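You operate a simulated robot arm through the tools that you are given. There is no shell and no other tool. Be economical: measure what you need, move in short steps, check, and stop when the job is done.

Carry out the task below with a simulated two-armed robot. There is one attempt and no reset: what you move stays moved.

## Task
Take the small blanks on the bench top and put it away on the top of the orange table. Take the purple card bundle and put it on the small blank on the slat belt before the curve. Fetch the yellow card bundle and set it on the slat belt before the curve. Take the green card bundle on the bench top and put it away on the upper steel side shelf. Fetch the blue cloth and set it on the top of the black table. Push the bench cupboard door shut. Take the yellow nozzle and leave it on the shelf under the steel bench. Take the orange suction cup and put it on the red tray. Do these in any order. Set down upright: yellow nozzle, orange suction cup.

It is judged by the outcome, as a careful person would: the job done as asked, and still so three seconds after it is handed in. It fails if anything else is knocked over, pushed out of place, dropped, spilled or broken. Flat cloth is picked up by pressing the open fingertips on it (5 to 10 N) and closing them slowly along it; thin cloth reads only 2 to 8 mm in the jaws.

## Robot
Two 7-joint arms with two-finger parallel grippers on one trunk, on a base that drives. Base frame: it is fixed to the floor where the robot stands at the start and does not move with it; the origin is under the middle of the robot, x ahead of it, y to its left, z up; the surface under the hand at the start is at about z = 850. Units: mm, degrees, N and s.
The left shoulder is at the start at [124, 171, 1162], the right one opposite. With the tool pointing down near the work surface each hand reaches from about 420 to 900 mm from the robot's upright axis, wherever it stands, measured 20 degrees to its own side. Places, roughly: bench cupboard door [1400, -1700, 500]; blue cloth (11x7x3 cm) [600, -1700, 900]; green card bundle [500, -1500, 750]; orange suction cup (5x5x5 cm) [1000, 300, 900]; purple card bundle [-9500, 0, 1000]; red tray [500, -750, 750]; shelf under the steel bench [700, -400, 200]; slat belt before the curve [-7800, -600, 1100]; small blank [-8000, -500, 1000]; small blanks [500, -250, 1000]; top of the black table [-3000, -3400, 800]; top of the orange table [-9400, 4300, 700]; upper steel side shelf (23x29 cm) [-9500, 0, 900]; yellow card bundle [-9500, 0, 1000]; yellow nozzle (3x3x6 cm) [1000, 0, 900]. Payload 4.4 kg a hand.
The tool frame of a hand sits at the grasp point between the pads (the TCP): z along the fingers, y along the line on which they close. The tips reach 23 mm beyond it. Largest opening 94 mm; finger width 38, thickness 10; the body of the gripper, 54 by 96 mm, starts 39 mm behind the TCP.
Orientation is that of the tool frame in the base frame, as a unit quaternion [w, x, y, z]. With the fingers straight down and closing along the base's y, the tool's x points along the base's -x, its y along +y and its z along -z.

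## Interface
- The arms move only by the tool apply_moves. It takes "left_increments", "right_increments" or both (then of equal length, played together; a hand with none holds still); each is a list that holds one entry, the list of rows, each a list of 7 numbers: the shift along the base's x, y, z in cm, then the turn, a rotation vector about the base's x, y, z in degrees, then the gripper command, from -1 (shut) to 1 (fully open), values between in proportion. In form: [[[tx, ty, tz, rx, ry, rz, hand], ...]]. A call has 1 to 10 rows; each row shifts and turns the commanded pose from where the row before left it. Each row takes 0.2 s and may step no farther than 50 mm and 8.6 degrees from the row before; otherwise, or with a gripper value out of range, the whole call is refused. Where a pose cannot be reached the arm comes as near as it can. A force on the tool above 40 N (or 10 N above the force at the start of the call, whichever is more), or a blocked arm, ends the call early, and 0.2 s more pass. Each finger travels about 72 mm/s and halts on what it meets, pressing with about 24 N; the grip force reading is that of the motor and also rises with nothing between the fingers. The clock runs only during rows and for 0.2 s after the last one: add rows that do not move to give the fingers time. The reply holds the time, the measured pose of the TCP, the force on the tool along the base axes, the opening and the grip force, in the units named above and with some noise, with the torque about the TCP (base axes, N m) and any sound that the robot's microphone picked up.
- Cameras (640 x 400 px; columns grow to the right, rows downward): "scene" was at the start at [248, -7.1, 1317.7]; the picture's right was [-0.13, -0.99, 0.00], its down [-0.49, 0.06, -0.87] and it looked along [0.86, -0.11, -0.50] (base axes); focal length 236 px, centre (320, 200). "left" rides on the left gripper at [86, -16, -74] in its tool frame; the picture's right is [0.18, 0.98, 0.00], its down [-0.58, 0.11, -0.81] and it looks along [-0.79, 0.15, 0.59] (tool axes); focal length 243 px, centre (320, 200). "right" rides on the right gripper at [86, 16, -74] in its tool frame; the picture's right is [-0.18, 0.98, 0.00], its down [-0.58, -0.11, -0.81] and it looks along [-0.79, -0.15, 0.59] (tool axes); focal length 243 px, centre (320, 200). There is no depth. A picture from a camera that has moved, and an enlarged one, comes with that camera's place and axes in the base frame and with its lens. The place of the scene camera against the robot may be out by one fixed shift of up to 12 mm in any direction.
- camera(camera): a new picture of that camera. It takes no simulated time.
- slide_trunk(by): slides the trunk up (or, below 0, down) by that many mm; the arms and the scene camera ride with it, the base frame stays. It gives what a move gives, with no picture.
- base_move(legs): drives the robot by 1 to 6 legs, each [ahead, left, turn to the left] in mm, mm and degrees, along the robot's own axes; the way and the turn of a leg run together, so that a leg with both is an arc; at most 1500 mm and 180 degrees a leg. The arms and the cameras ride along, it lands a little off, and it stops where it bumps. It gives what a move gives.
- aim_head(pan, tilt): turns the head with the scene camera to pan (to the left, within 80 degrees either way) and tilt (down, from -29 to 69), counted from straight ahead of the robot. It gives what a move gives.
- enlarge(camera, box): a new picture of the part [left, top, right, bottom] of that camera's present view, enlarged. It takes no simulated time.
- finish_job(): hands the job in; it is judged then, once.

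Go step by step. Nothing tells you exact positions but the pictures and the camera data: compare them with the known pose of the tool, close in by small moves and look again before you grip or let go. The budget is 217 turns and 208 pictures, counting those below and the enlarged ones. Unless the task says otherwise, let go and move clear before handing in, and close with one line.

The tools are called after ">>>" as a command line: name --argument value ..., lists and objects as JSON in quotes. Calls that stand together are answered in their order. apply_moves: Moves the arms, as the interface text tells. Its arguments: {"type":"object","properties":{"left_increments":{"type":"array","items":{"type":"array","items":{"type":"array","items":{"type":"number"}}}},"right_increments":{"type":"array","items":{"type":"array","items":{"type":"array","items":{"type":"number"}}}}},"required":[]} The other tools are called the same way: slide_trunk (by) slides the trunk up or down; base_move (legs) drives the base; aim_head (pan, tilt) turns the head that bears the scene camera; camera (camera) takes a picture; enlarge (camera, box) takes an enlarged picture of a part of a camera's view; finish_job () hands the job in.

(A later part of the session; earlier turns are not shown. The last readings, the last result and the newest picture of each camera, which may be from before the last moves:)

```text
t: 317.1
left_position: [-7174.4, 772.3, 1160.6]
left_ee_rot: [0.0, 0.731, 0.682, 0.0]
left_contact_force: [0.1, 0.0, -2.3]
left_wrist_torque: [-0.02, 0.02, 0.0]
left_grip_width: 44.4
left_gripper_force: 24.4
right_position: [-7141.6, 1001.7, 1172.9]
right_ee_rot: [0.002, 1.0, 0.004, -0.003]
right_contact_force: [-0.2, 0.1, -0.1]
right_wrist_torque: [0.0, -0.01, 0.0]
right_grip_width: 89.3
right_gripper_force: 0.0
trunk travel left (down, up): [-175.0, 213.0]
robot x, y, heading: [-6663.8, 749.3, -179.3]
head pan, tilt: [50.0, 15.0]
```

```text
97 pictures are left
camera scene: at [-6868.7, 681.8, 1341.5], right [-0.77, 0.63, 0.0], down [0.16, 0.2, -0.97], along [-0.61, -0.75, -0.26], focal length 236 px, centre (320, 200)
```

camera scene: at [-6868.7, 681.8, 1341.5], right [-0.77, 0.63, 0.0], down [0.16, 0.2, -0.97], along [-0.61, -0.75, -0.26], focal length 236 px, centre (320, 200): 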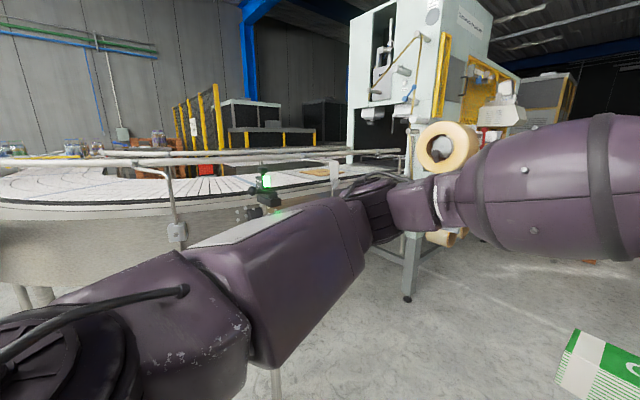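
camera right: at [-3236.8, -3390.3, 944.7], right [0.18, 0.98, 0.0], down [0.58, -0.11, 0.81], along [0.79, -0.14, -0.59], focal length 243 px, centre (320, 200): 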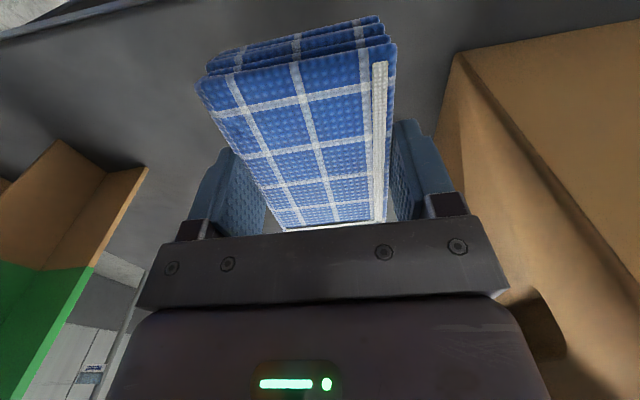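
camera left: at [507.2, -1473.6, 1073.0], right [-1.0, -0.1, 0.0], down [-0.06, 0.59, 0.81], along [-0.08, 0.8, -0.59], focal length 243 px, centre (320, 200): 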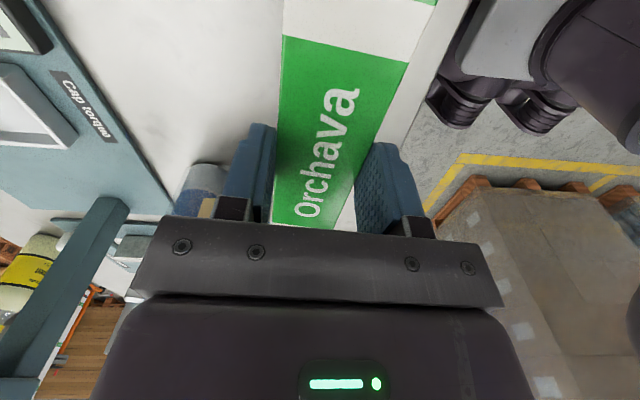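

The labeller's leg is at (-8540,-195) and core pallets start at y≈1450; the corridor between is passable. Moving west 1.5 m and looking at the side shelf.

>>> base_move --legs '[[1500, 50, 0]]'

>>> aim_head --pan 20 --tilt 18

>>> camera --camera "scene"

>>> aim_head --pan 75 --tilt 22

>>> camera --camera "scene"

```text
refused: leg 1 is longer than a leg can be; nothing moved
```

```text
t: 318.1
left_position: [-7173.7, 772.4, 1161.0]
left_ee_rot: [0.0, 0.731, 0.683, 0.0]
left_contact_force: [-0.4, 0.5, -1.0]
left_wrist_torque: [0.02, -0.01, -0.01]
left_grip_width: 44.5
left_gripper_force: 24.1
right_position: [-7142.4, 1002.7, 1173.6]
right_ee_rot: [0.002, 1.0, 0.004, -0.002]
right_contact_force: [-0.8, -0.8, 0.4]
right_wrist_torque: [0.0, -0.01, -0.01]
right_grip_width: 89.2
right_gripper_force: 0.2
trunk travel left (down, up): [-175.0, 213.0]
robot x, y, heading: [-6660.1, 750.9, -179.4]
head pan, tilt: [20.0, 18.0]
```

```text
96 pictures are left
camera scene: at [-6896.8, 721.0, 1336.6], right [-0.36, 0.93, 0.0], down [0.29, 0.11, -0.95], along [-0.89, -0.34, -0.31], focal length 236 px, centre (320, 200)
```

scene: 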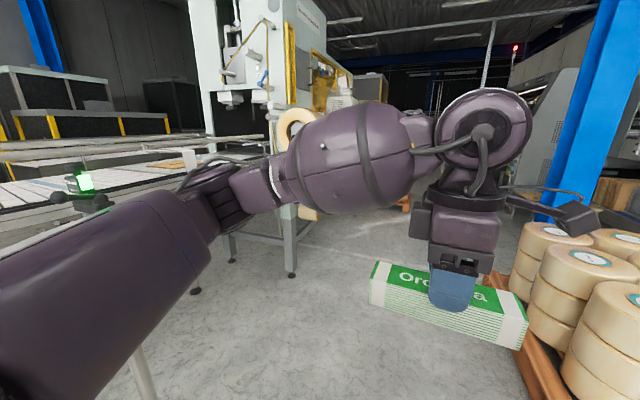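

```text
t: 319.3
left_position: [-7174.8, 772.4, 1160.3]
left_ee_rot: [0.0, 0.731, 0.683, 0.001]
left_contact_force: [0.8, 0.5, -2.2]
left_wrist_torque: [-0.01, 0.05, -0.02]
left_grip_width: 44.3
left_gripper_force: 23.7
right_position: [-7140.8, 1002.2, 1174.3]
right_ee_rot: [0.002, 1.0, 0.004, -0.003]
right_contact_force: [0.4, -0.6, -0.1]
right_wrist_torque: [0.0, 0.01, -0.02]
right_grip_width: 89.2
right_gripper_force: 0.0
trunk travel left (down, up): [-175.0, 213.0]
robot x, y, heading: [-6664.2, 747.5, -179.4]
head pan, tilt: [75.0, 22.0]
```

```text
95 pictures are left
camera scene: at [-6832.5, 664.2, 1330.1], right [-0.97, 0.25, 0.0], down [0.09, 0.36, -0.93], along [-0.23, -0.9, -0.37], focal length 236 px, centre (320, 200)
```

scene: 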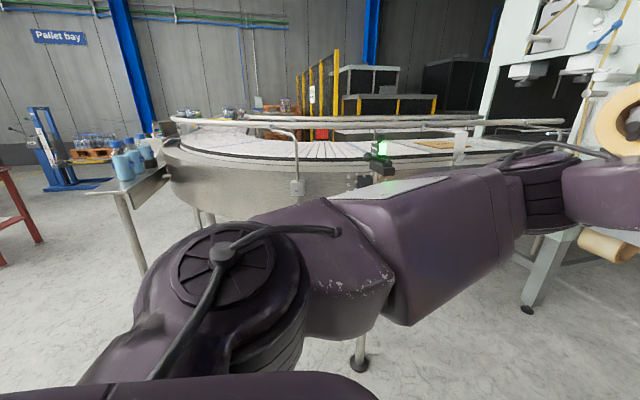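

>>> base_move --legs '[[1480, 20, 0]]'

>>> aim_head --pan 35 --tilt 15

>>> camera --camera "scene"

```text
t: 326.6
left_position: [-8627.5, 754.4, 1162.0]
left_ee_rot: [0.0, 0.738, 0.675, 0.0]
left_contact_force: [-0.6, 0.8, -1.9]
left_wrist_torque: [0.02, -0.01, -0.01]
left_grip_width: 44.4
left_gripper_force: 23.1
right_position: [-8590.6, 982.9, 1173.4]
right_ee_rot: [0.002, 1.0, -0.005, -0.003]
right_contact_force: [-0.4, -0.2, 0.3]
right_wrist_torque: [0.03, 0.01, 0.0]
right_grip_width: 89.1
right_gripper_force: 0.1
trunk travel left (down, up): [-175.0, 213.0]
robot x, y, heading: [-8117.1, 722.9, 179.8]
head pan, tilt: [75.0, 22.0]
```

```text
t: 327.6
left_position: [-8627.4, 755.1, 1159.9]
left_ee_rot: [0.001, 0.737, 0.676, 0.001]
left_contact_force: [0.0, 0.2, -1.8]
left_wrist_torque: [0.0, 0.01, -0.01]
left_grip_width: 44.2
left_gripper_force: 24.1
right_position: [-8591.9, 984.0, 1172.5]
right_ee_rot: [0.002, 1.0, -0.006, -0.003]
right_contact_force: [-0.4, 1.2, -0.1]
right_wrist_torque: [0.01, -0.02, 0.0]
right_grip_width: 89.7
right_gripper_force: 0.1
trunk travel left (down, up): [-175.0, 213.0]
robot x, y, heading: [-8115.8, 719.3, 179.9]
head pan, tilt: [35.0, 15.0]
```

```text
94 pictures are left
camera scene: at [-8339.8, 676.6, 1341.5], right [-0.57, 0.82, 0.0], down [0.21, 0.15, -0.97], along [-0.79, -0.55, -0.26], focal length 236 px, centre (320, 200)
```

scene: 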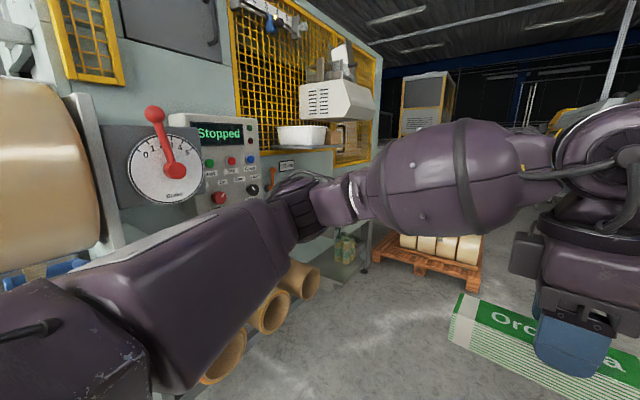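

>>> base_move --legs '[[1180, -130, 0], [0, 0, 90]]'

>>> aim_head --pan 0 --tilt 30

>>> camera --camera "scene"

```text
t: 337.6
left_position: [-9338.7, 354.3, 1160.7]
left_ee_rot: [0.0, 0.045, 0.999, 0.0]
left_contact_force: [-0.4, -0.2, -2.1]
left_wrist_torque: [-0.01, -0.01, -0.04]
left_grip_width: 44.5
left_gripper_force: 24.5
right_position: [-9568.5, 392.0, 1172.8]
right_ee_rot: [0.003, 0.712, 0.702, -0.001]
right_contact_force: [1.0, -0.3, -0.2]
right_wrist_torque: [0.02, 0.01, 0.01]
right_grip_width: 89.6
right_gripper_force: 0.0
trunk travel left (down, up): [-175.0, 213.0]
robot x, y, heading: [-9307.5, 869.0, -90.6]
head pan, tilt: [35.0, 15.0]
```

```text
t: 338.6
left_position: [-9339.6, 354.4, 1161.1]
left_ee_rot: [0.0, 0.045, 0.999, 0.001]
left_contact_force: [0.5, 0.4, -2.6]
left_wrist_torque: [0.01, -0.02, 0.02]
left_grip_width: 44.2
left_gripper_force: 23.9
right_position: [-9568.0, 392.4, 1174.7]
right_ee_rot: [0.003, 0.712, 0.702, -0.001]
right_contact_force: [0.4, 0.4, -0.5]
right_wrist_torque: [0.04, -0.02, 0.01]
right_grip_width: 89.3
right_gripper_force: 0.1
trunk travel left (down, up): [-175.0, 213.0]
robot x, y, heading: [-9305.8, 867.9, -90.4]
head pan, tilt: [0.0, 30.0]
```

```text
93 pictures are left
camera scene: at [-9303.1, 627.6, 1317.3], right [-1.0, 0.01, 0.0], down [0.0, 0.5, -0.87], along [-0.01, -0.87, -0.5], focal length 236 px, centre (320, 200)
```

scene: 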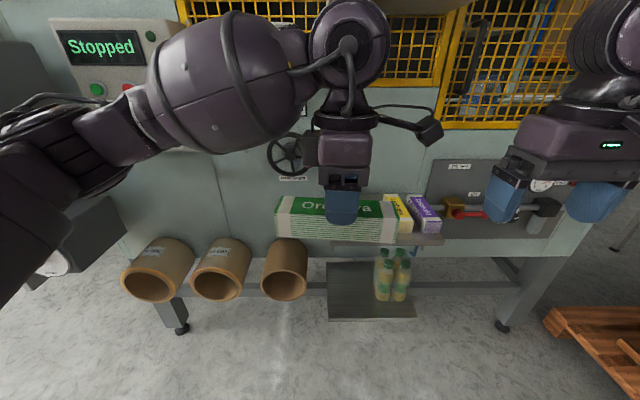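

I see the upper steel side shelf with the yellow and purple bundles on it. Moving the left hand aside for a clear view.

>>> apply_moves --left_increments '[[[4.8, 0, 0, 0, 0, 0, -1], [4.8, 0, 0, 0, 0, 0, -1], [4.8, 0, 0, 0, 0, 0, -1], [4.8, 0, 0, 0, 0, 0, -1], [4.8, 0, 0, 0, 0, 0, -1]]]'

>>> enlarge --camera "scene" --box '[260, 130, 500, 280]'

```text
t: 339.8
left_position: [-9098.2, 354.6, 1160.3]
left_ee_rot: [0.0, 0.045, 0.999, 0.001]
left_contact_force: [1.0, -0.3, -1.4]
left_wrist_torque: [-0.03, 0.06, -0.03]
left_grip_width: 44.5
left_gripper_force: 24.0
right_position: [-9567.7, 391.6, 1173.0]
right_ee_rot: [0.003, 0.713, 0.701, -0.002]
right_contact_force: [0.8, -0.3, 0.9]
right_wrist_torque: [-0.04, 0.05, -0.01]
right_grip_width: 89.2
right_gripper_force: 0.0
trunk travel left (down, up): [-175.0, 213.0]
robot x, y, heading: [-9311.2, 869.0, -90.6]
head pan, tilt: [0.0, 30.0]
```

```text
2.67 times, centred on (380, 205) of scene
camera zoom: at [-9301.8, 628.2, 1317.5], right [-1.0, 0.01, 0.0], down [0.0, 0.5, -0.87], along [-0.01, -0.87, -0.5], focal length 629 px, centre (160, 187)
```

zoom: 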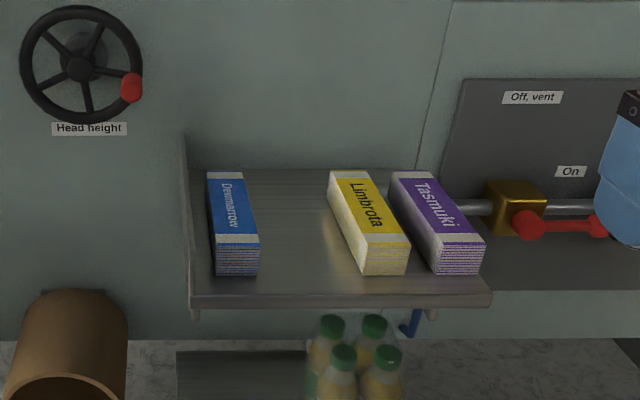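

The shelf (z≈920) holds blue, yellow and purple bundles lying along y, purple at about (-9602,50), yellow (-9530,40). I'll take purple first with the right hand to make room; moving closer.

>>> base_move --legs '[[170, -150, 0.6]]'

>>> aim_head --pan 0 --tilt 45

>>> camera --camera "scene"

>>> camera --camera "right"

```text
t: 341.7
left_position: [-9244.7, 185.3, 1159.1]
left_ee_rot: [0.0, 0.041, 0.999, 0.001]
left_contact_force: [0.1, 0.4, -1.0]
left_wrist_torque: [0.0, 0.02, 0.0]
left_grip_width: 44.3
left_gripper_force: 23.8
right_position: [-9714.0, 218.9, 1172.5]
right_ee_rot: [0.003, 0.71, 0.705, -0.001]
right_contact_force: [-0.1, -0.6, 0.2]
right_wrist_torque: [0.03, 0.03, -0.02]
right_grip_width: 89.2
right_gripper_force: 0.1
trunk travel left (down, up): [-175.0, 213.0]
robot x, y, heading: [-9459.9, 696.6, -90.2]
head pan, tilt: [0.0, 30.0]
```

```text
t: 342.5
left_position: [-9243.7, 185.7, 1158.9]
left_ee_rot: [0.0, 0.041, 0.999, 0.001]
left_contact_force: [0.7, 0.4, -1.0]
left_wrist_torque: [0.01, 0.01, -0.01]
left_grip_width: 44.6
left_gripper_force: 23.6
right_position: [-9713.2, 220.1, 1173.1]
right_ee_rot: [0.004, 0.709, 0.705, -0.001]
right_contact_force: [0.3, -0.2, 0.5]
right_wrist_torque: [0.03, 0.02, -0.01]
right_grip_width: 89.4
right_gripper_force: 0.1
trunk travel left (down, up): [-175.0, 213.0]
robot x, y, heading: [-9457.3, 697.7, -89.7]
head pan, tilt: [0.0, 45.0]
```

```text
91 pictures are left
camera scene: at [-9450.8, 466.5, 1294.8], right [-1.0, 0.0, 0.0], down [0.0, 0.71, -0.71], along [0.0, -0.71, -0.71], focal length 236 px, centre (320, 200)
```

scene: 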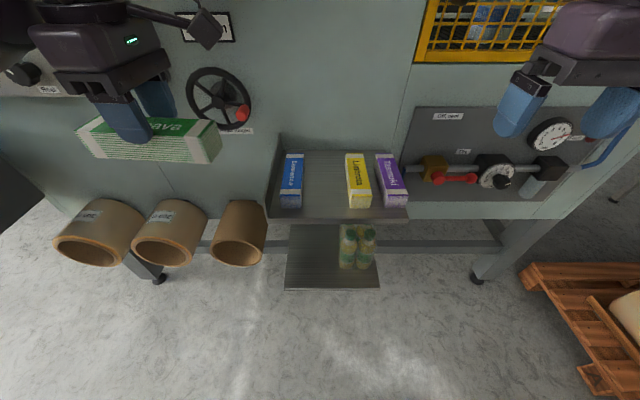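

```text
90 pictures are left
camera right: at [-9697.0, 306.0, 1246.8], right [0.98, -0.19, 0.0], down [-0.12, -0.58, 0.81], along [-0.15, -0.8, -0.59], focal length 243 px, centre (320, 200)
```

right: 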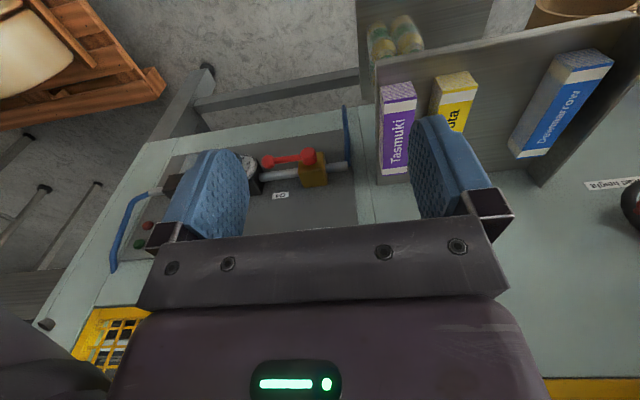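

Triangulating: bundle tops at z≈930 (shelf ≈895), purple centre (-9621,25) rotated ~4°. Moving the right hand above it.

>>> apply_moves --right_increments '[[[1.8, -4, 0, 0, 0, -4.4, 0.6], [1.8, -4, 0, 0, 0, 0, 0.3], [1.8, -4, 0, 0, 0, 0, 0.3], [1.8, -4, 0, 0, 0, 0, 0.3], [1.9, -3.8, 0, 0, 0, 0, 0.3], [0, 0, -4.5, 0, 0, 0, 0.3], [0, 0, -4.5, 0, 0, 0, 0.3], [0, 0, -3, 0, 0, 0, 0.3], [0, 0, 0, 0, 0, 0, 0.3]]]'

>>> camera --camera "right"

>>> enlarge --camera "scene" --box '[260, 100, 460, 240]'

```text
t: 344.5
left_position: [-9244.2, 185.3, 1160.4]
left_ee_rot: [0.0, 0.042, 0.999, 0.0]
left_contact_force: [-0.4, -0.1, -1.2]
left_wrist_torque: [0.0, 0.0, 0.02]
left_grip_width: 44.7
left_gripper_force: 24.2
right_position: [-9623.9, 21.1, 1051.2]
right_ee_rot: [0.004, 0.736, 0.677, -0.001]
right_contact_force: [-1.4, 0.7, 1.3]
right_wrist_torque: [-0.01, -0.04, -0.01]
right_grip_width: 61.2
right_gripper_force: 0.1
trunk travel left (down, up): [-175.0, 213.0]
robot x, y, heading: [-9456.6, 694.4, -90.2]
head pan, tilt: [0.0, 45.0]
```

```text
89 pictures are left
camera right: at [-9599.8, 106.4, 1125.2], right [0.96, -0.27, 0.0], down [-0.16, -0.56, 0.81], along [-0.21, -0.78, -0.59], focal length 243 px, centre (320, 200)
```

right: 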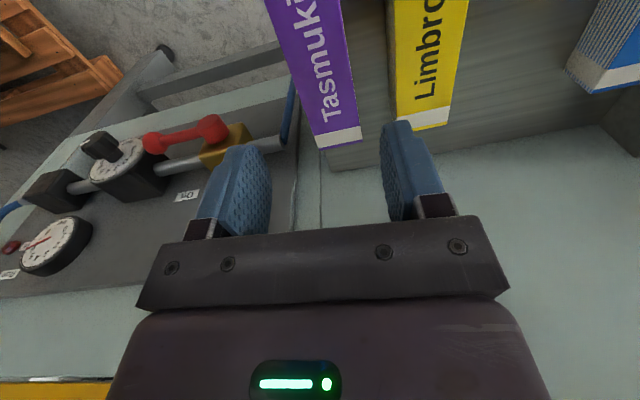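

```text
2.86 times, centred on (360, 170) of scene
camera zoom: at [-9450.6, 466.9, 1294.9], right [-1.0, 0.0, 0.0], down [0.0, 0.71, -0.71], along [0.0, -0.71, -0.71], focal length 674 px, centre (206, 286)
```

zoom: 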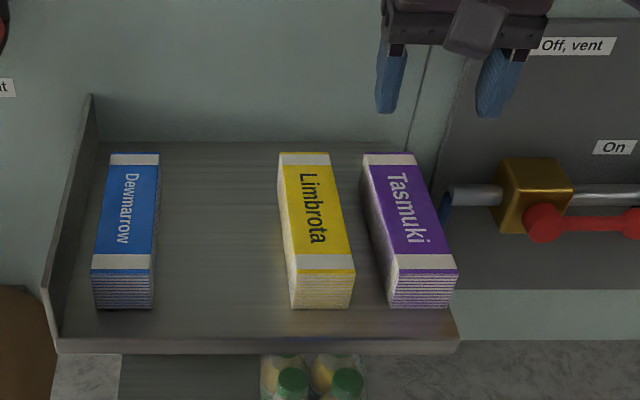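

>>> apply_moves --right_increments '[[[0.2, -0.8, -4, 0, 0, 3, 0.3], [0, 0, -4, 0, 0, 0, 0.3], [0, 0, -3, 0, 0, 0, 0.3], [0, 0, 0, 0, 0, 0, 0.3]]]'

>>> camera --camera "right"

>>> enlarge --camera "scene" --box '[260, 100, 460, 240]'

```text
t: 345.5
left_position: [-9245.5, 186.6, 1160.3]
left_ee_rot: [0.0, 0.041, 0.999, -0.001]
left_contact_force: [-0.2, 0.6, -0.7]
left_wrist_torque: [-0.03, -0.02, -0.02]
left_grip_width: 44.7
left_gripper_force: 24.2
right_position: [-9620.3, 13.5, 942.5]
right_ee_rot: [0.003, 0.718, 0.696, -0.002]
right_contact_force: [-0.1, -1.0, 0.5]
right_wrist_torque: [0.01, 0.02, -0.01]
right_grip_width: 60.9
right_gripper_force: 0.1
trunk travel left (down, up): [-175.0, 213.0]
robot x, y, heading: [-9457.1, 694.7, -90.2]
head pan, tilt: [0.0, 45.0]
```

```text
87 pictures are left
camera right: at [-9601.3, 99.4, 1016.9], right [0.98, -0.21, 0.0], down [-0.13, -0.57, 0.81], along [-0.17, -0.79, -0.59], focal length 243 px, centre (320, 200)
```

right: 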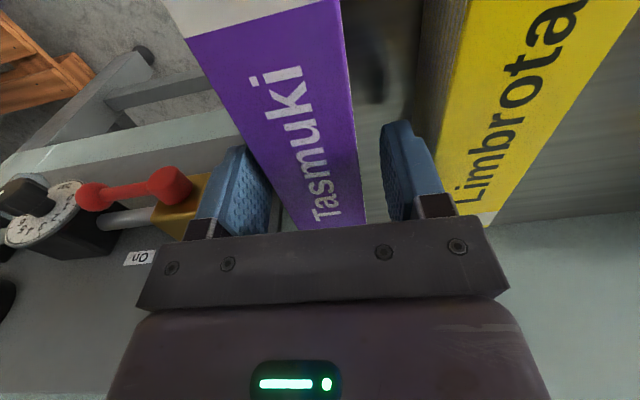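

```text
2.86 times, centred on (360, 170) of scene
camera zoom: at [-9450.8, 466.9, 1294.9], right [-1.0, 0.0, 0.0], down [0.0, 0.71, -0.71], along [0.0, -0.71, -0.71], focal length 674 px, centre (206, 286)
```

zoom: 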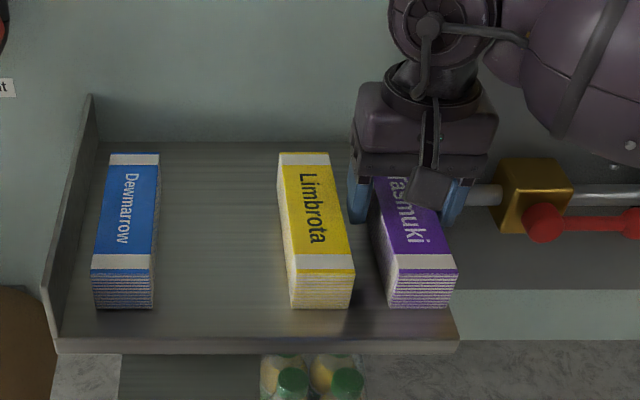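

>>> apply_moves --right_increments '[[[0, 0, -1.2, 0, 0, 0, 0.3], [0, 0, -0.8, 0, 0, 0, 0.3], [0, 0, 0, 0, 0, 0, 0], [0, 0, 0, 0, 0, 0, -0.5], [0, 0, 0, 0, 0, 0, -1], [0, 0, 0, 0, 0, 0, -1]]]'

```text
t: 346.9
left_position: [-9244.4, 184.6, 1160.4]
left_ee_rot: [0.0, 0.041, 0.999, 0.0]
left_contact_force: [-0.4, 0.0, -1.2]
left_wrist_torque: [-0.03, -0.01, -0.01]
left_grip_width: 44.4
left_gripper_force: 24.1
right_position: [-9620.7, 14.7, 924.4]
right_ee_rot: [0.005, 0.718, 0.696, -0.001]
right_contact_force: [-1.3, -1.2, 0.6]
right_wrist_torque: [-0.22, 0.05, -0.04]
right_grip_width: 45.0
right_gripper_force: 24.2
trunk travel left (down, up): [-175.0, 213.0]
robot x, y, heading: [-9455.9, 691.3, -89.8]
head pan, tilt: [0.0, 45.0]
```

Gripped at 45 mm. Lifting the purple bundle and moving it clear to the right.

>>> apply_moves --right_increments '[[[0, 0, 2, 0, 0, 0, -1], [0, 0, 4, 0, 0, 0, -1], [0, 0, 4.5, 0, 0, 0, -1], [0, 0, 4.5, 0, 0, 0, -1], [0, 0, 4.5, 0, 0, 0, -1], [-1.5, 4.5, 0, 0, 0, 0, -1], [-1.5, 4.5, 0, 0, 0, 0, -1], [-1.5, 4.5, 0, 0, 0, 0, -1], [-1.5, 4.5, 0, 0, 0, 0, -1], [0, 0, 0, 0, 0, 0, -1]]]'

>>> camera --camera "right"

>>> camera --camera "scene"

```text
t: 349.1
left_position: [-9243.7, 182.6, 1159.3]
left_ee_rot: [0.0, 0.041, 0.999, 0.001]
left_contact_force: [-0.2, 0.3, -1.9]
left_wrist_torque: [0.01, 0.03, 0.03]
left_grip_width: 44.4
left_gripper_force: 24.5
right_position: [-9682.3, 192.6, 1117.4]
right_ee_rot: [0.003, 0.718, 0.696, 0.0]
right_contact_force: [-0.4, 1.0, -2.4]
right_wrist_torque: [-0.02, 0.01, 0.03]
right_grip_width: 44.9
right_gripper_force: 24.0
trunk travel left (down, up): [-175.0, 213.0]
robot x, y, heading: [-9456.4, 699.0, -89.9]
head pan, tilt: [0.0, 45.0]
```

```text
85 pictures are left
camera right: at [-9662.9, 278.7, 1191.3], right [0.98, -0.21, 0.0], down [-0.13, -0.57, 0.81], along [-0.17, -0.79, -0.59], focal length 243 px, centre (320, 200)
```

right: 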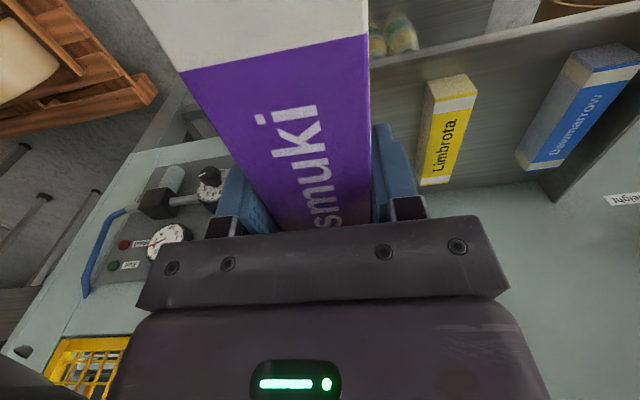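

```text
84 pictures are left
camera scene: at [-9450.5, 465.6, 1294.4], right [-1.0, 0.0, 0.0], down [0.0, 0.71, -0.71], along [0.0, -0.71, -0.71], focal length 236 px, centre (320, 200)
```

scene: 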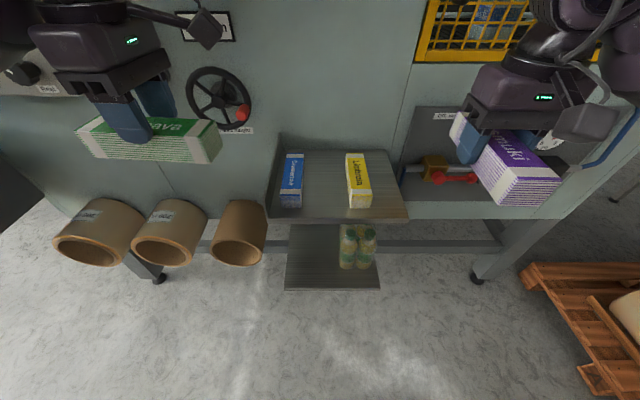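

Purple is clear. Turning the green bundle to lie along y and bringing it over the gap between blue and yellow (x≈-9461).

>>> apply_moves --left_increments '[[[-2.2, 0, 0, 0, 0, -8.5, -1], [-2.2, 0, 0, 0, 0, -8.5, -1], [-2.2, 0, 0, 0, 0, -8.5, -1], [-2.2, 0, 0, 0, 0, -8.5, -1], [-2.2, 0, 0, 0, 0, -8.5, -1], [-2.2, 0, 0, 0, 0, -8.5, -1], [-2.2, 0, 0, 0, 0, -8.5, -1], [-2.2, 0, 0, 0, 0, -8.5, -1], [-2.2, 0, 0, 0, 0, -8.5, -1], [-1.9, 0, 0, 0, 0, -8.5, -1]]]'

>>> apply_moves --left_increments '[[[0, -4.5, 0, 0, 0, 0, -1], [0, -4.5, 0, 0, 0, 0, -1], [0, -4.5, 0, 0, 0, 0, -1], [0, -3, 0, 0, 0, 0, -1], [0, 0, -4.5, 0, 0, 0, -1], [0, 0, -4.5, 0, 0, 0, -1], [0, 0, -2.5, 0, 0, 0, -1], [0, 0, 0, 0, 0, 0, -1]]]'

>>> camera --camera "scene"

>>> camera --camera "left"

```text
t: 351.3
left_position: [-9462.8, 185.7, 1161.0]
left_ee_rot: [0.002, 0.706, 0.708, 0.001]
left_contact_force: [0.2, -0.6, -0.7]
left_wrist_torque: [-0.01, -0.03, 0.0]
left_grip_width: 44.4
left_gripper_force: 24.0
right_position: [-9682.1, 193.5, 1117.7]
right_ee_rot: [0.003, 0.718, 0.696, -0.001]
right_contact_force: [-0.3, -0.2, -1.7]
right_wrist_torque: [0.0, -0.05, -0.02]
right_grip_width: 45.0
right_gripper_force: 24.0
trunk travel left (down, up): [-175.0, 213.0]
robot x, y, heading: [-9460.8, 696.9, -89.8]
head pan, tilt: [0.0, 45.0]
```

```text
t: 352.2
left_position: [-9472.3, 134.9, 1151.4]
left_ee_rot: [0.025, 0.769, 0.639, 0.001]
left_contact_force: [0.2, 0.0, -0.8]
left_wrist_torque: [-0.01, 0.0, 0.01]
left_grip_width: 44.6
left_gripper_force: 24.4
right_position: [-9670.8, 227.6, 1131.2]
right_ee_rot: [0.009, 0.715, 0.699, -0.009]
right_contact_force: [-0.2, 1.0, -1.8]
right_wrist_torque: [-0.03, 0.01, -0.03]
right_grip_width: 44.8
right_gripper_force: 23.7
trunk travel left (down, up): [-175.0, 213.0]
robot x, y, heading: [-9455.0, 716.8, -89.4]
head pan, tilt: [0.0, 45.0]
stopped in row 4 (left hand): the arm was blocked; the commanded pose is now the measured one
```

```text
83 pictures are left
camera scene: at [-9440.9, 505.7, 1299.9], right [-1.0, -0.01, 0.01], down [-0.01, 0.7, -0.72], along [0.0, -0.72, -0.7], focal length 236 px, centre (320, 200)
```

scene: 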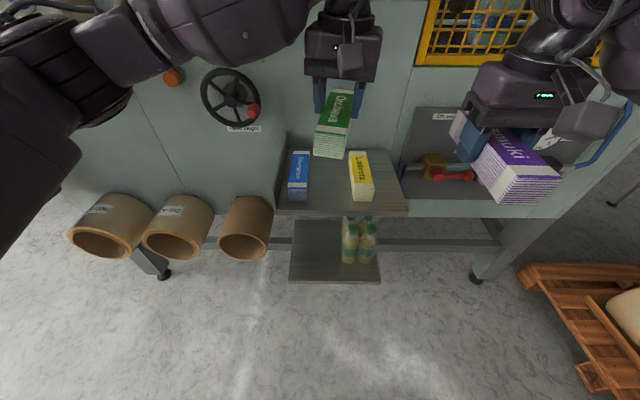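

```text
82 pictures are left
camera left: at [-9475.0, 225.9, 1222.5], right [1.0, 0.0, 0.03], down [-0.03, -0.56, 0.83], along [0.02, -0.83, -0.56], focal length 243 px, centre (320, 200)
```

left: 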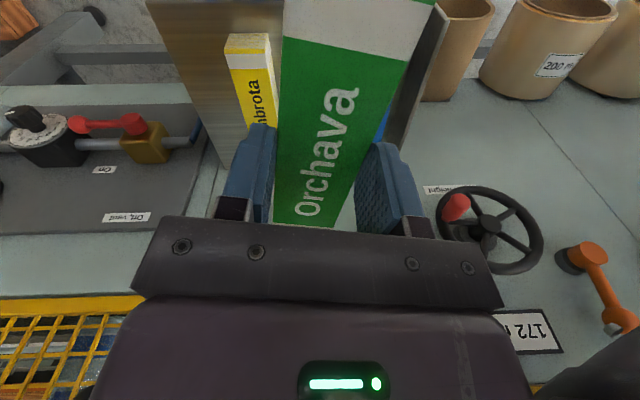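

The left arm was stopped by something ahead/above. Backing the hand off a little and looking up.

>>> apply_moves --left_increments '[[[0, 4, 0, 0, 0, 0, -1], [0, 2, 0, 0, 0, 0, -1]]]'

>>> aim_head --pan 15 --tilt 10

>>> camera --camera "scene"

```text
t: 352.8
left_position: [-9479.0, 170.9, 1146.0]
left_ee_rot: [0.02, 0.765, 0.643, 0.003]
left_contact_force: [0.9, 1.3, -1.3]
left_wrist_torque: [-0.04, 0.07, -0.01]
left_grip_width: 44.5
left_gripper_force: 23.6
right_position: [-9678.5, 210.2, 1120.3]
right_ee_rot: [0.003, 0.717, 0.697, -0.003]
right_contact_force: [0.9, 0.7, -1.4]
right_wrist_torque: [-0.02, 0.03, 0.03]
right_grip_width: 45.1
right_gripper_force: 23.9
trunk travel left (down, up): [-175.0, 213.0]
robot x, y, heading: [-9459.6, 712.8, -89.7]
head pan, tilt: [0.0, 45.0]
```

```text
t: 353.8
left_position: [-9479.6, 170.7, 1142.5]
left_ee_rot: [0.019, 0.765, 0.643, 0.006]
left_contact_force: [1.1, 0.0, -1.5]
left_wrist_torque: [0.02, 0.01, -0.01]
left_grip_width: 44.5
left_gripper_force: 23.9
right_position: [-9678.8, 209.9, 1118.0]
right_ee_rot: [0.003, 0.716, 0.698, -0.001]
right_contact_force: [0.0, -0.1, -1.0]
right_wrist_torque: [0.01, -0.02, 0.0]
right_grip_width: 44.6
right_gripper_force: 23.9
trunk travel left (down, up): [-175.0, 213.0]
robot x, y, heading: [-9456.7, 715.0, -89.6]
head pan, tilt: [15.0, 10.0]
```

```text
81 pictures are left
camera scene: at [-9425.2, 475.3, 1349.6], right [-0.96, -0.26, 0.0], down [-0.05, 0.17, -0.98], along [0.26, -0.95, -0.17], focal length 236 px, centre (320, 200)
```

scene: 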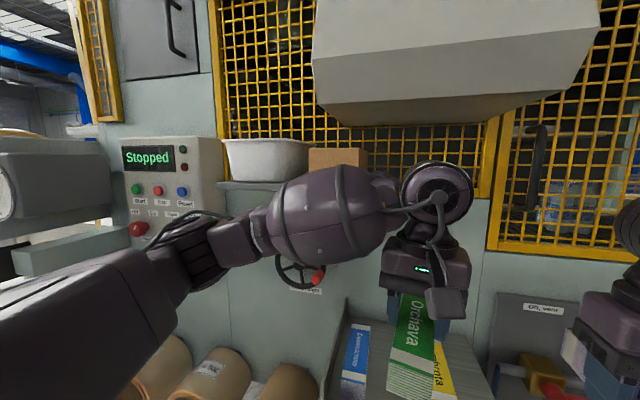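

The elbow had met the "Stopped" control box on the left. I'll shift the robot right and back so the left arm reaches straighter, away from that box, and square the tool up.

>>> base_move --legs '[[-110, -175, 0]]'

>>> apply_moves --left_increments '[[[4, 0, 0, 1.2, 1.9, 4, -1], [4, 0, 0, 0, 0, 5.5, -1], [4, 0, 0, 0, 0, 0, -1], [4, 0, 0, 0, 0, 0, -1], [0, 0, 0, 0, 0, 0, -1]]]'

>>> aim_head --pan 12 --tilt 35

>>> camera --camera "scene"

```text
t: 356.0
left_position: [-9654.1, 279.8, 1141.8]
left_ee_rot: [0.019, 0.764, 0.645, 0.006]
left_contact_force: [0.9, 0.0, -1.7]
left_wrist_torque: [0.02, 0.0, 0.0]
left_grip_width: 44.5
left_gripper_force: 24.1
right_position: [-9853.5, 318.7, 1117.8]
right_ee_rot: [0.003, 0.715, 0.699, -0.001]
right_contact_force: [0.1, 0.6, -1.8]
right_wrist_torque: [0.02, -0.02, -0.03]
right_grip_width: 44.9
right_gripper_force: 24.1
trunk travel left (down, up): [-175.0, 213.0]
robot x, y, heading: [-9633.3, 821.8, -89.4]
head pan, tilt: [15.0, 10.0]
```

```text
t: 357.2
left_position: [-9492.4, 278.5, 1144.4]
left_ee_rot: [0.0, 0.709, 0.705, 0.001]
left_contact_force: [-0.5, -0.1, -1.8]
left_wrist_torque: [0.01, -0.04, -0.01]
left_grip_width: 44.5
left_gripper_force: 23.9
right_position: [-9853.5, 317.7, 1117.7]
right_ee_rot: [0.004, 0.715, 0.699, 0.0]
right_contact_force: [0.0, -0.8, -1.4]
right_wrist_torque: [-0.03, 0.0, -0.03]
right_grip_width: 44.7
right_gripper_force: 24.1
trunk travel left (down, up): [-175.0, 213.0]
robot x, y, heading: [-9631.8, 824.6, -89.5]
head pan, tilt: [15.0, 10.0]
```

```text
t: 358.1
left_position: [-9492.8, 278.7, 1143.5]
left_ee_rot: [0.0, 0.708, 0.706, 0.001]
left_contact_force: [0.4, 0.1, -0.7]
left_wrist_torque: [0.0, 0.02, -0.01]
left_grip_width: 44.2
left_gripper_force: 24.1
right_position: [-9853.5, 317.9, 1118.3]
right_ee_rot: [0.004, 0.715, 0.699, -0.001]
right_contact_force: [-0.9, -0.5, -1.7]
right_wrist_torque: [0.0, -0.03, 0.04]
right_grip_width: 45.0
right_gripper_force: 24.2
trunk travel left (down, up): [-175.0, 213.0]
robot x, y, heading: [-9632.6, 823.0, -89.3]
head pan, tilt: [12.0, 35.0]
```

```text
80 pictures are left
camera scene: at [-9605.8, 588.3, 1309.6], right [-0.98, -0.22, 0.0], down [-0.12, 0.56, -0.82], along [0.18, -0.8, -0.57], focal length 236 px, centre (320, 200)
```

scene: 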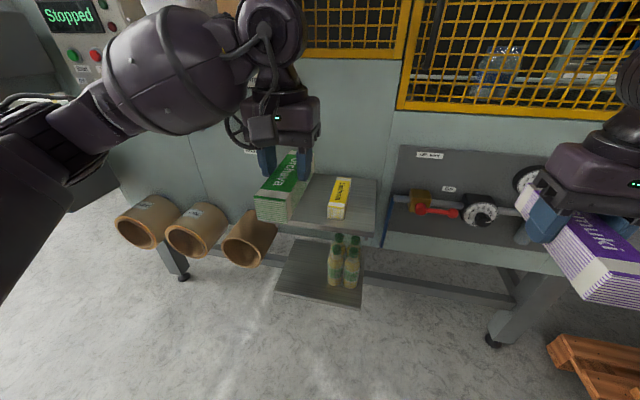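

>>> apply_moves --left_increments '[[[1.5, -2, -3.5, 0, 0, 0, -1], [1.6, -3, -3, 0, 0, 0, -1], [0, -3, -3.2, 0, 0, 0, -1], [0, -4.5, 0, 0, 0, 0, -1], [0, -4.5, 0, 0, 0, 0, -1], [0, -4.5, 0, 0, 0, 0, -1], [0, 0, 0, 0, 0, 0, -1]]]'

>>> camera --camera "scene"

```text
t: 359.7
left_position: [-9461.4, 64.7, 1046.9]
left_ee_rot: [0.0, 0.708, 0.706, 0.001]
left_contact_force: [0.5, 0.5, -1.6]
left_wrist_torque: [0.03, 0.0, -0.03]
left_grip_width: 44.5
left_gripper_force: 24.7
right_position: [-9852.6, 318.4, 1117.7]
right_ee_rot: [0.003, 0.716, 0.699, -0.001]
right_contact_force: [0.6, 0.3, -1.4]
right_wrist_torque: [-0.02, 0.03, 0.01]
right_grip_width: 44.9
right_gripper_force: 24.0
trunk travel left (down, up): [-175.0, 213.0]
robot x, y, heading: [-9630.1, 827.0, -89.2]
head pan, tilt: [12.0, 35.0]
```

```text
79 pictures are left
camera scene: at [-9605.4, 588.8, 1309.6], right [-0.98, -0.22, 0.0], down [-0.12, 0.56, -0.82], along [0.18, -0.8, -0.57], focal length 236 px, centre (320, 200)
```

scene: 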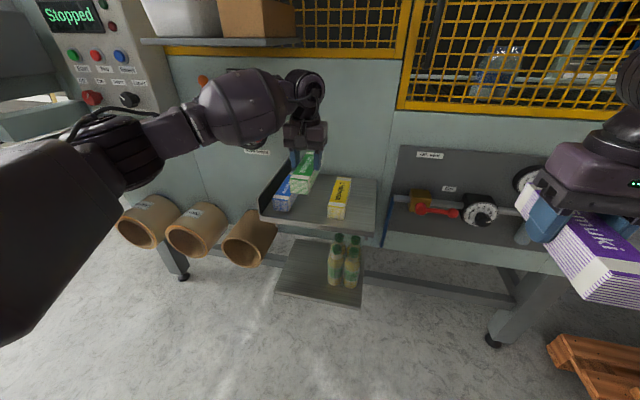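

>>> apply_moves --left_increments '[[[0, -3, 0, 0, 0, 0, -1], [0, -2, 0, 0, 0, 0, -1], [0, 0, -2, 0, 0, 0, -1], [0, 0, 0, 0, 0, 0, -1]]]'

>>> camera --camera "left"

>>> enlarge --camera "scene" --box '[240, 120, 400, 240]'

```text
t: 360.7
left_position: [-9462.6, 15.0, 1026.4]
left_ee_rot: [0.001, 0.708, 0.706, 0.001]
left_contact_force: [-0.4, -0.5, -1.5]
left_wrist_torque: [0.03, -0.01, 0.03]
left_grip_width: 44.7
left_gripper_force: 23.6
right_position: [-9853.2, 317.2, 1118.8]
right_ee_rot: [0.004, 0.715, 0.699, -0.001]
right_contact_force: [-0.1, 0.0, -1.6]
right_wrist_torque: [-0.02, -0.03, 0.0]
right_grip_width: 44.6
right_gripper_force: 24.2
trunk travel left (down, up): [-175.0, 213.0]
robot x, y, heading: [-9631.9, 819.9, -89.5]
head pan, tilt: [12.0, 35.0]
```

```text
78 pictures are left
camera left: at [-9480.0, 101.7, 1101.2], right [0.98, 0.18, 0.0], down [0.11, -0.58, 0.81], along [0.15, -0.79, -0.59], focal length 243 px, centre (320, 200)
```

left: 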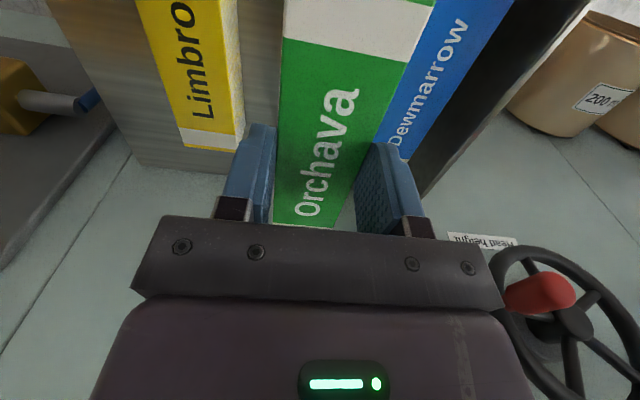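

```text
3.33 times, centred on (320, 180) of scene
camera zoom: at [-9606.1, 588.8, 1309.6], right [-0.98, -0.22, 0.0], down [-0.12, 0.56, -0.82], along [0.18, -0.8, -0.57], focal length 787 px, centre (320, 267)
```

zoom: 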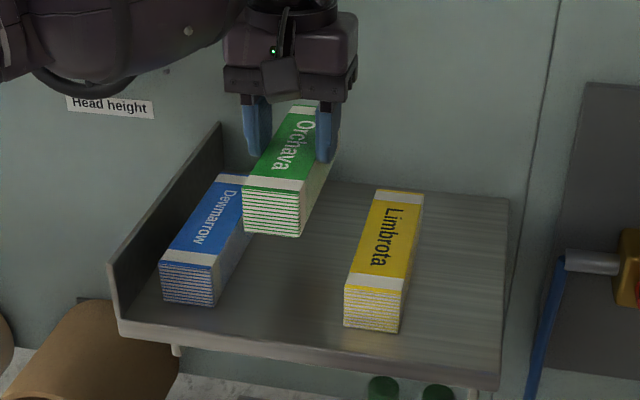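

Green is centred over the gap (blue at -9380, yellow at -9545). Lowering to the shelf.

>>> apply_moves --left_increments '[[[0, 0, -3, 0, 0, 0, -1], [0, 0, -2.5, 0, 0, 0, -1], [0, 0, -1, 0, 0, 0, -1], [0, 0, -0.6, 0, 0, 0, -1], [0, 0, 0, 0, 0, 0, -1]]]'

>>> enlarge --camera "scene" --box '[240, 120, 400, 240]'

```text
t: 361.9
left_position: [-9462.9, 15.6, 955.1]
left_ee_rot: [0.001, 0.708, 0.706, 0.0]
left_contact_force: [0.2, -2.1, 6.2]
left_wrist_torque: [0.46, -0.04, -0.07]
left_grip_width: 44.1
left_gripper_force: 24.2
right_position: [-9853.2, 319.2, 1118.8]
right_ee_rot: [0.004, 0.715, 0.699, -0.002]
right_contact_force: [0.4, -0.9, -1.6]
right_wrist_torque: [0.01, -0.01, -0.01]
right_grip_width: 45.2
right_gripper_force: 23.9
trunk travel left (down, up): [-175.0, 213.0]
robot x, y, heading: [-9631.0, 826.7, -89.6]
head pan, tilt: [12.0, 35.0]
```

```text
3.33 times, centred on (320, 180) of scene
camera zoom: at [-9605.9, 589.0, 1309.8], right [-0.98, -0.22, 0.0], down [-0.12, 0.56, -0.82], along [0.18, -0.8, -0.57], focal length 787 px, centre (320, 267)
```

zoom: 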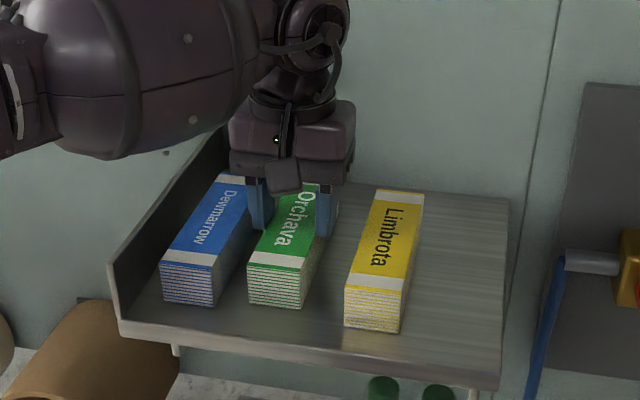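

Bundle rests on the shelf. Opening a little, lifting, and moving on to yellow.

>>> apply_moves --left_increments '[[[0, 0, 0, 0, 0, 0, 0.1], [0, 0, 0, 0, 0, 0, 0.2], [0, 0, 0, 0, 0, 0, 0.2], [0, 0, 2, 0, 0, 0, 0.2], [0, 0, 4, 0, 0, 0, 0.25], [-4, 0, 2, 0, 0, 0, 0.3], [-4.2, -0.5, 0, 0, 0, 0, 0.3], [0, 0, 0, 0, 0, 0, 0.3]]]'

>>> camera --camera "left"

>>> enlarge --camera "scene" --box '[240, 120, 400, 240]'

```text
t: 363.7
left_position: [-9543.7, 10.4, 1033.3]
left_ee_rot: [0.001, 0.708, 0.707, 0.001]
left_contact_force: [0.4, -0.9, 0.1]
left_wrist_torque: [-0.02, 0.0, -0.03]
left_grip_width: 61.0
left_gripper_force: 0.1
right_position: [-9852.3, 318.0, 1119.6]
right_ee_rot: [0.004, 0.715, 0.699, 0.0]
right_contact_force: [1.7, -0.7, -1.1]
right_wrist_torque: [0.0, -0.01, -0.02]
right_grip_width: 44.6
right_gripper_force: 23.7
trunk travel left (down, up): [-175.0, 213.0]
robot x, y, heading: [-9632.7, 818.3, -89.4]
head pan, tilt: [12.0, 35.0]
```

```text
75 pictures are left
camera left: at [-9561.5, 97.3, 1108.8], right [0.98, 0.18, 0.0], down [0.11, -0.58, 0.81], along [0.15, -0.79, -0.59], focal length 243 px, centre (320, 200)
```

left: 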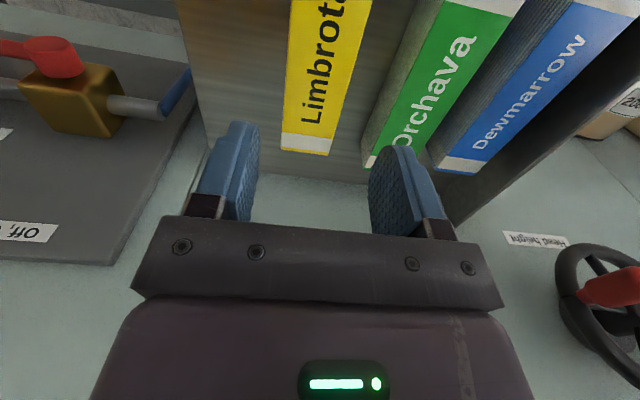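

```text
3.33 times, centred on (320, 180) of scene
camera zoom: at [-9605.2, 588.6, 1309.5], right [-0.98, -0.22, 0.0], down [-0.12, 0.56, -0.82], along [0.18, -0.8, -0.57], focal length 787 px, centre (320, 267)
```

zoom: 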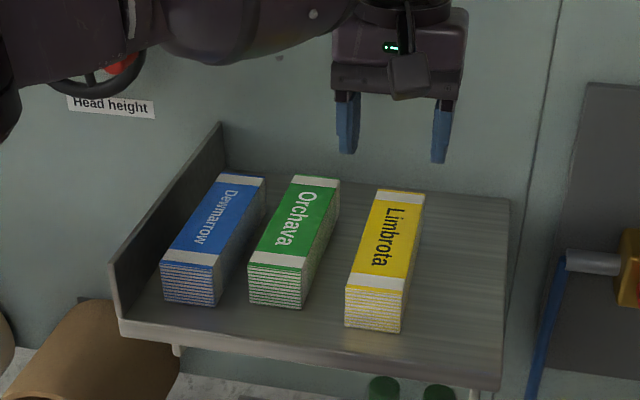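

>>> apply_moves --left_increments '[[[-0.2, 0, -4, 0, 0, 0, 0.3], [0, 0, -4, 0, 0, 0, 0.3], [0, 0, -2, 0, 0, 0, 0.3], [0, 0, -0.9, 0, 0, 0, 0.3], [0, 0, 0, 0, 0, 0, 0], [0, 0, 0, 0, 0, 0, -0.5], [0, 0, 0, 0, 0, 0, -1], [0, 0, 0, 0, 0, 0, -1]]]'

>>> enlarge --camera "scene" --box '[240, 120, 400, 240]'

```text
t: 365.5
left_position: [-9546.9, 11.0, 924.4]
left_ee_rot: [0.0, 0.709, 0.706, 0.001]
left_contact_force: [-0.5, 0.4, 0.1]
left_wrist_torque: [-0.05, -0.04, -0.01]
left_grip_width: 44.8
left_gripper_force: 24.2
right_position: [-9853.0, 317.7, 1118.2]
right_ee_rot: [0.002, 0.715, 0.699, -0.001]
right_contact_force: [0.7, 0.3, -1.3]
right_wrist_torque: [-0.02, 0.01, -0.01]
right_grip_width: 44.6
right_gripper_force: 23.5
trunk travel left (down, up): [-175.0, 213.0]
robot x, y, heading: [-9632.0, 819.9, -89.4]
head pan, tilt: [12.0, 35.0]
```

```text
3.33 times, centred on (320, 180) of scene
camera zoom: at [-9605.9, 588.3, 1309.4], right [-0.98, -0.22, 0.0], down [-0.12, 0.56, -0.82], along [0.18, -0.8, -0.57], focal length 787 px, centre (320, 267)
```

zoom: 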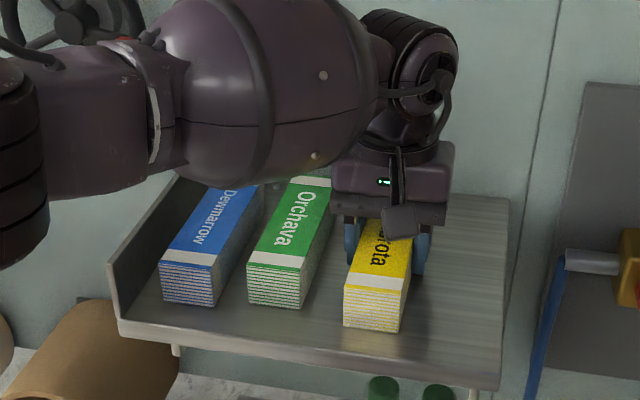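

Yellow gripped. Lifting, retracting, then backing away from the machine.

>>> apply_moves --left_increments '[[[0, 0, 3, 0, 0, 0, -1], [0, 0, 4.5, 0, 0, 0, -1], [0, 2, 4, 0, 0, 0, -1], [0, 4, 2.5, 0, 0, 0, -1], [0, 4, 2.5, 0, 0, 0, -1], [0, 4, 2, 0, 0, 0, -1], [0, 4.5, 0, 0, 0, 0, -1], [0, 4.5, 0, 0, 0, 0, -1], [0, 4.5, 0, 0, 0, 0, -1], [0, 0, 0, 0, 0, 0, -1]]]'

>>> camera --camera "scene"

```text
t: 367.7
left_position: [-9545.2, 282.6, 1108.7]
left_ee_rot: [0.001, 0.708, 0.707, 0.001]
left_contact_force: [0.0, -0.1, -1.5]
left_wrist_torque: [-0.01, 0.03, 0.0]
left_grip_width: 45.0
left_gripper_force: 24.0
right_position: [-9851.6, 317.3, 1117.2]
right_ee_rot: [0.003, 0.715, 0.699, -0.001]
right_contact_force: [0.0, -0.1, -1.7]
right_wrist_torque: [0.02, -0.04, 0.0]
right_grip_width: 44.7
right_gripper_force: 24.2
trunk travel left (down, up): [-175.0, 213.0]
robot x, y, heading: [-9633.1, 822.1, -89.7]
head pan, tilt: [12.0, 35.0]
```

```text
72 pictures are left
camera scene: at [-9605.9, 588.0, 1309.3], right [-0.98, -0.22, 0.0], down [-0.12, 0.56, -0.82], along [0.18, -0.8, -0.57], focal length 236 px, centre (320, 200)
```

scene: 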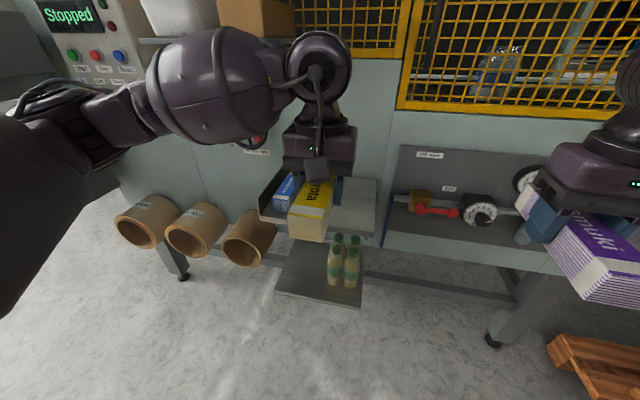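

Both bundles are held. Backing off and driving east along the machine to the slat belt before the curve.

>>> base_move --legs '[[-100, 0, 0], [0, 1000, 0], [0, 750, 0]]'

>>> aim_head --pan 0 --tilt 22

>>> camera --camera "scene"

```text
t: 384.4
left_position: [-7783.5, 372.0, 1109.2]
left_ee_rot: [0.0, 0.715, 0.699, 0.001]
left_contact_force: [0.5, -0.8, -1.9]
left_wrist_torque: [-0.03, 0.02, -0.01]
left_grip_width: 44.8
left_gripper_force: 24.3
right_position: [-8089.0, 413.2, 1117.7]
right_ee_rot: [0.004, 0.722, 0.692, 0.0]
right_contact_force: [-0.4, 0.1, -2.1]
right_wrist_torque: [-0.04, 0.01, 0.01]
right_grip_width: 45.0
right_gripper_force: 23.9
trunk travel left (down, up): [-175.0, 213.0]
robot x, y, heading: [-7857.9, 914.3, -91.0]
head pan, tilt: [12.0, 35.0]
```

```text
t: 385.1
left_position: [-7783.3, 371.5, 1108.8]
left_ee_rot: [0.001, 0.716, 0.698, 0.002]
left_contact_force: [-0.3, -0.1, -1.7]
left_wrist_torque: [0.0, -0.01, 0.0]
left_grip_width: 44.9
left_gripper_force: 24.4
right_position: [-8089.1, 415.0, 1118.5]
right_ee_rot: [0.003, 0.722, 0.691, 0.0]
right_contact_force: [0.5, -0.6, -1.7]
right_wrist_torque: [0.02, 0.01, 0.03]
right_grip_width: 44.8
right_gripper_force: 24.3
trunk travel left (down, up): [-175.0, 213.0]
robot x, y, heading: [-7858.3, 914.1, -90.9]
head pan, tilt: [0.0, 22.0]
```

```text
71 pictures are left
camera scene: at [-7854.7, 673.0, 1330.0], right [-1.0, 0.01, 0.0], down [0.0, 0.38, -0.93], along [-0.01, -0.93, -0.38], focal length 236 px, centre (320, 200)
```

scene: 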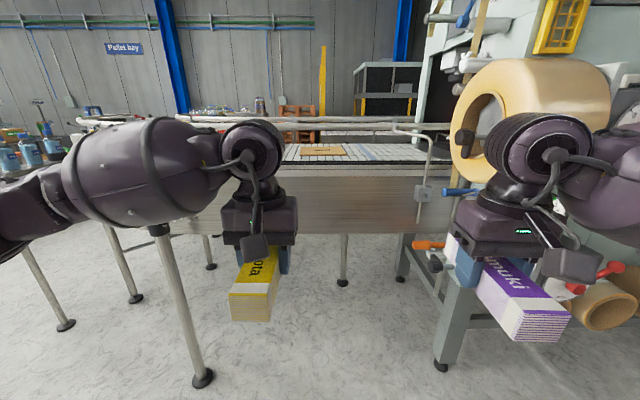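

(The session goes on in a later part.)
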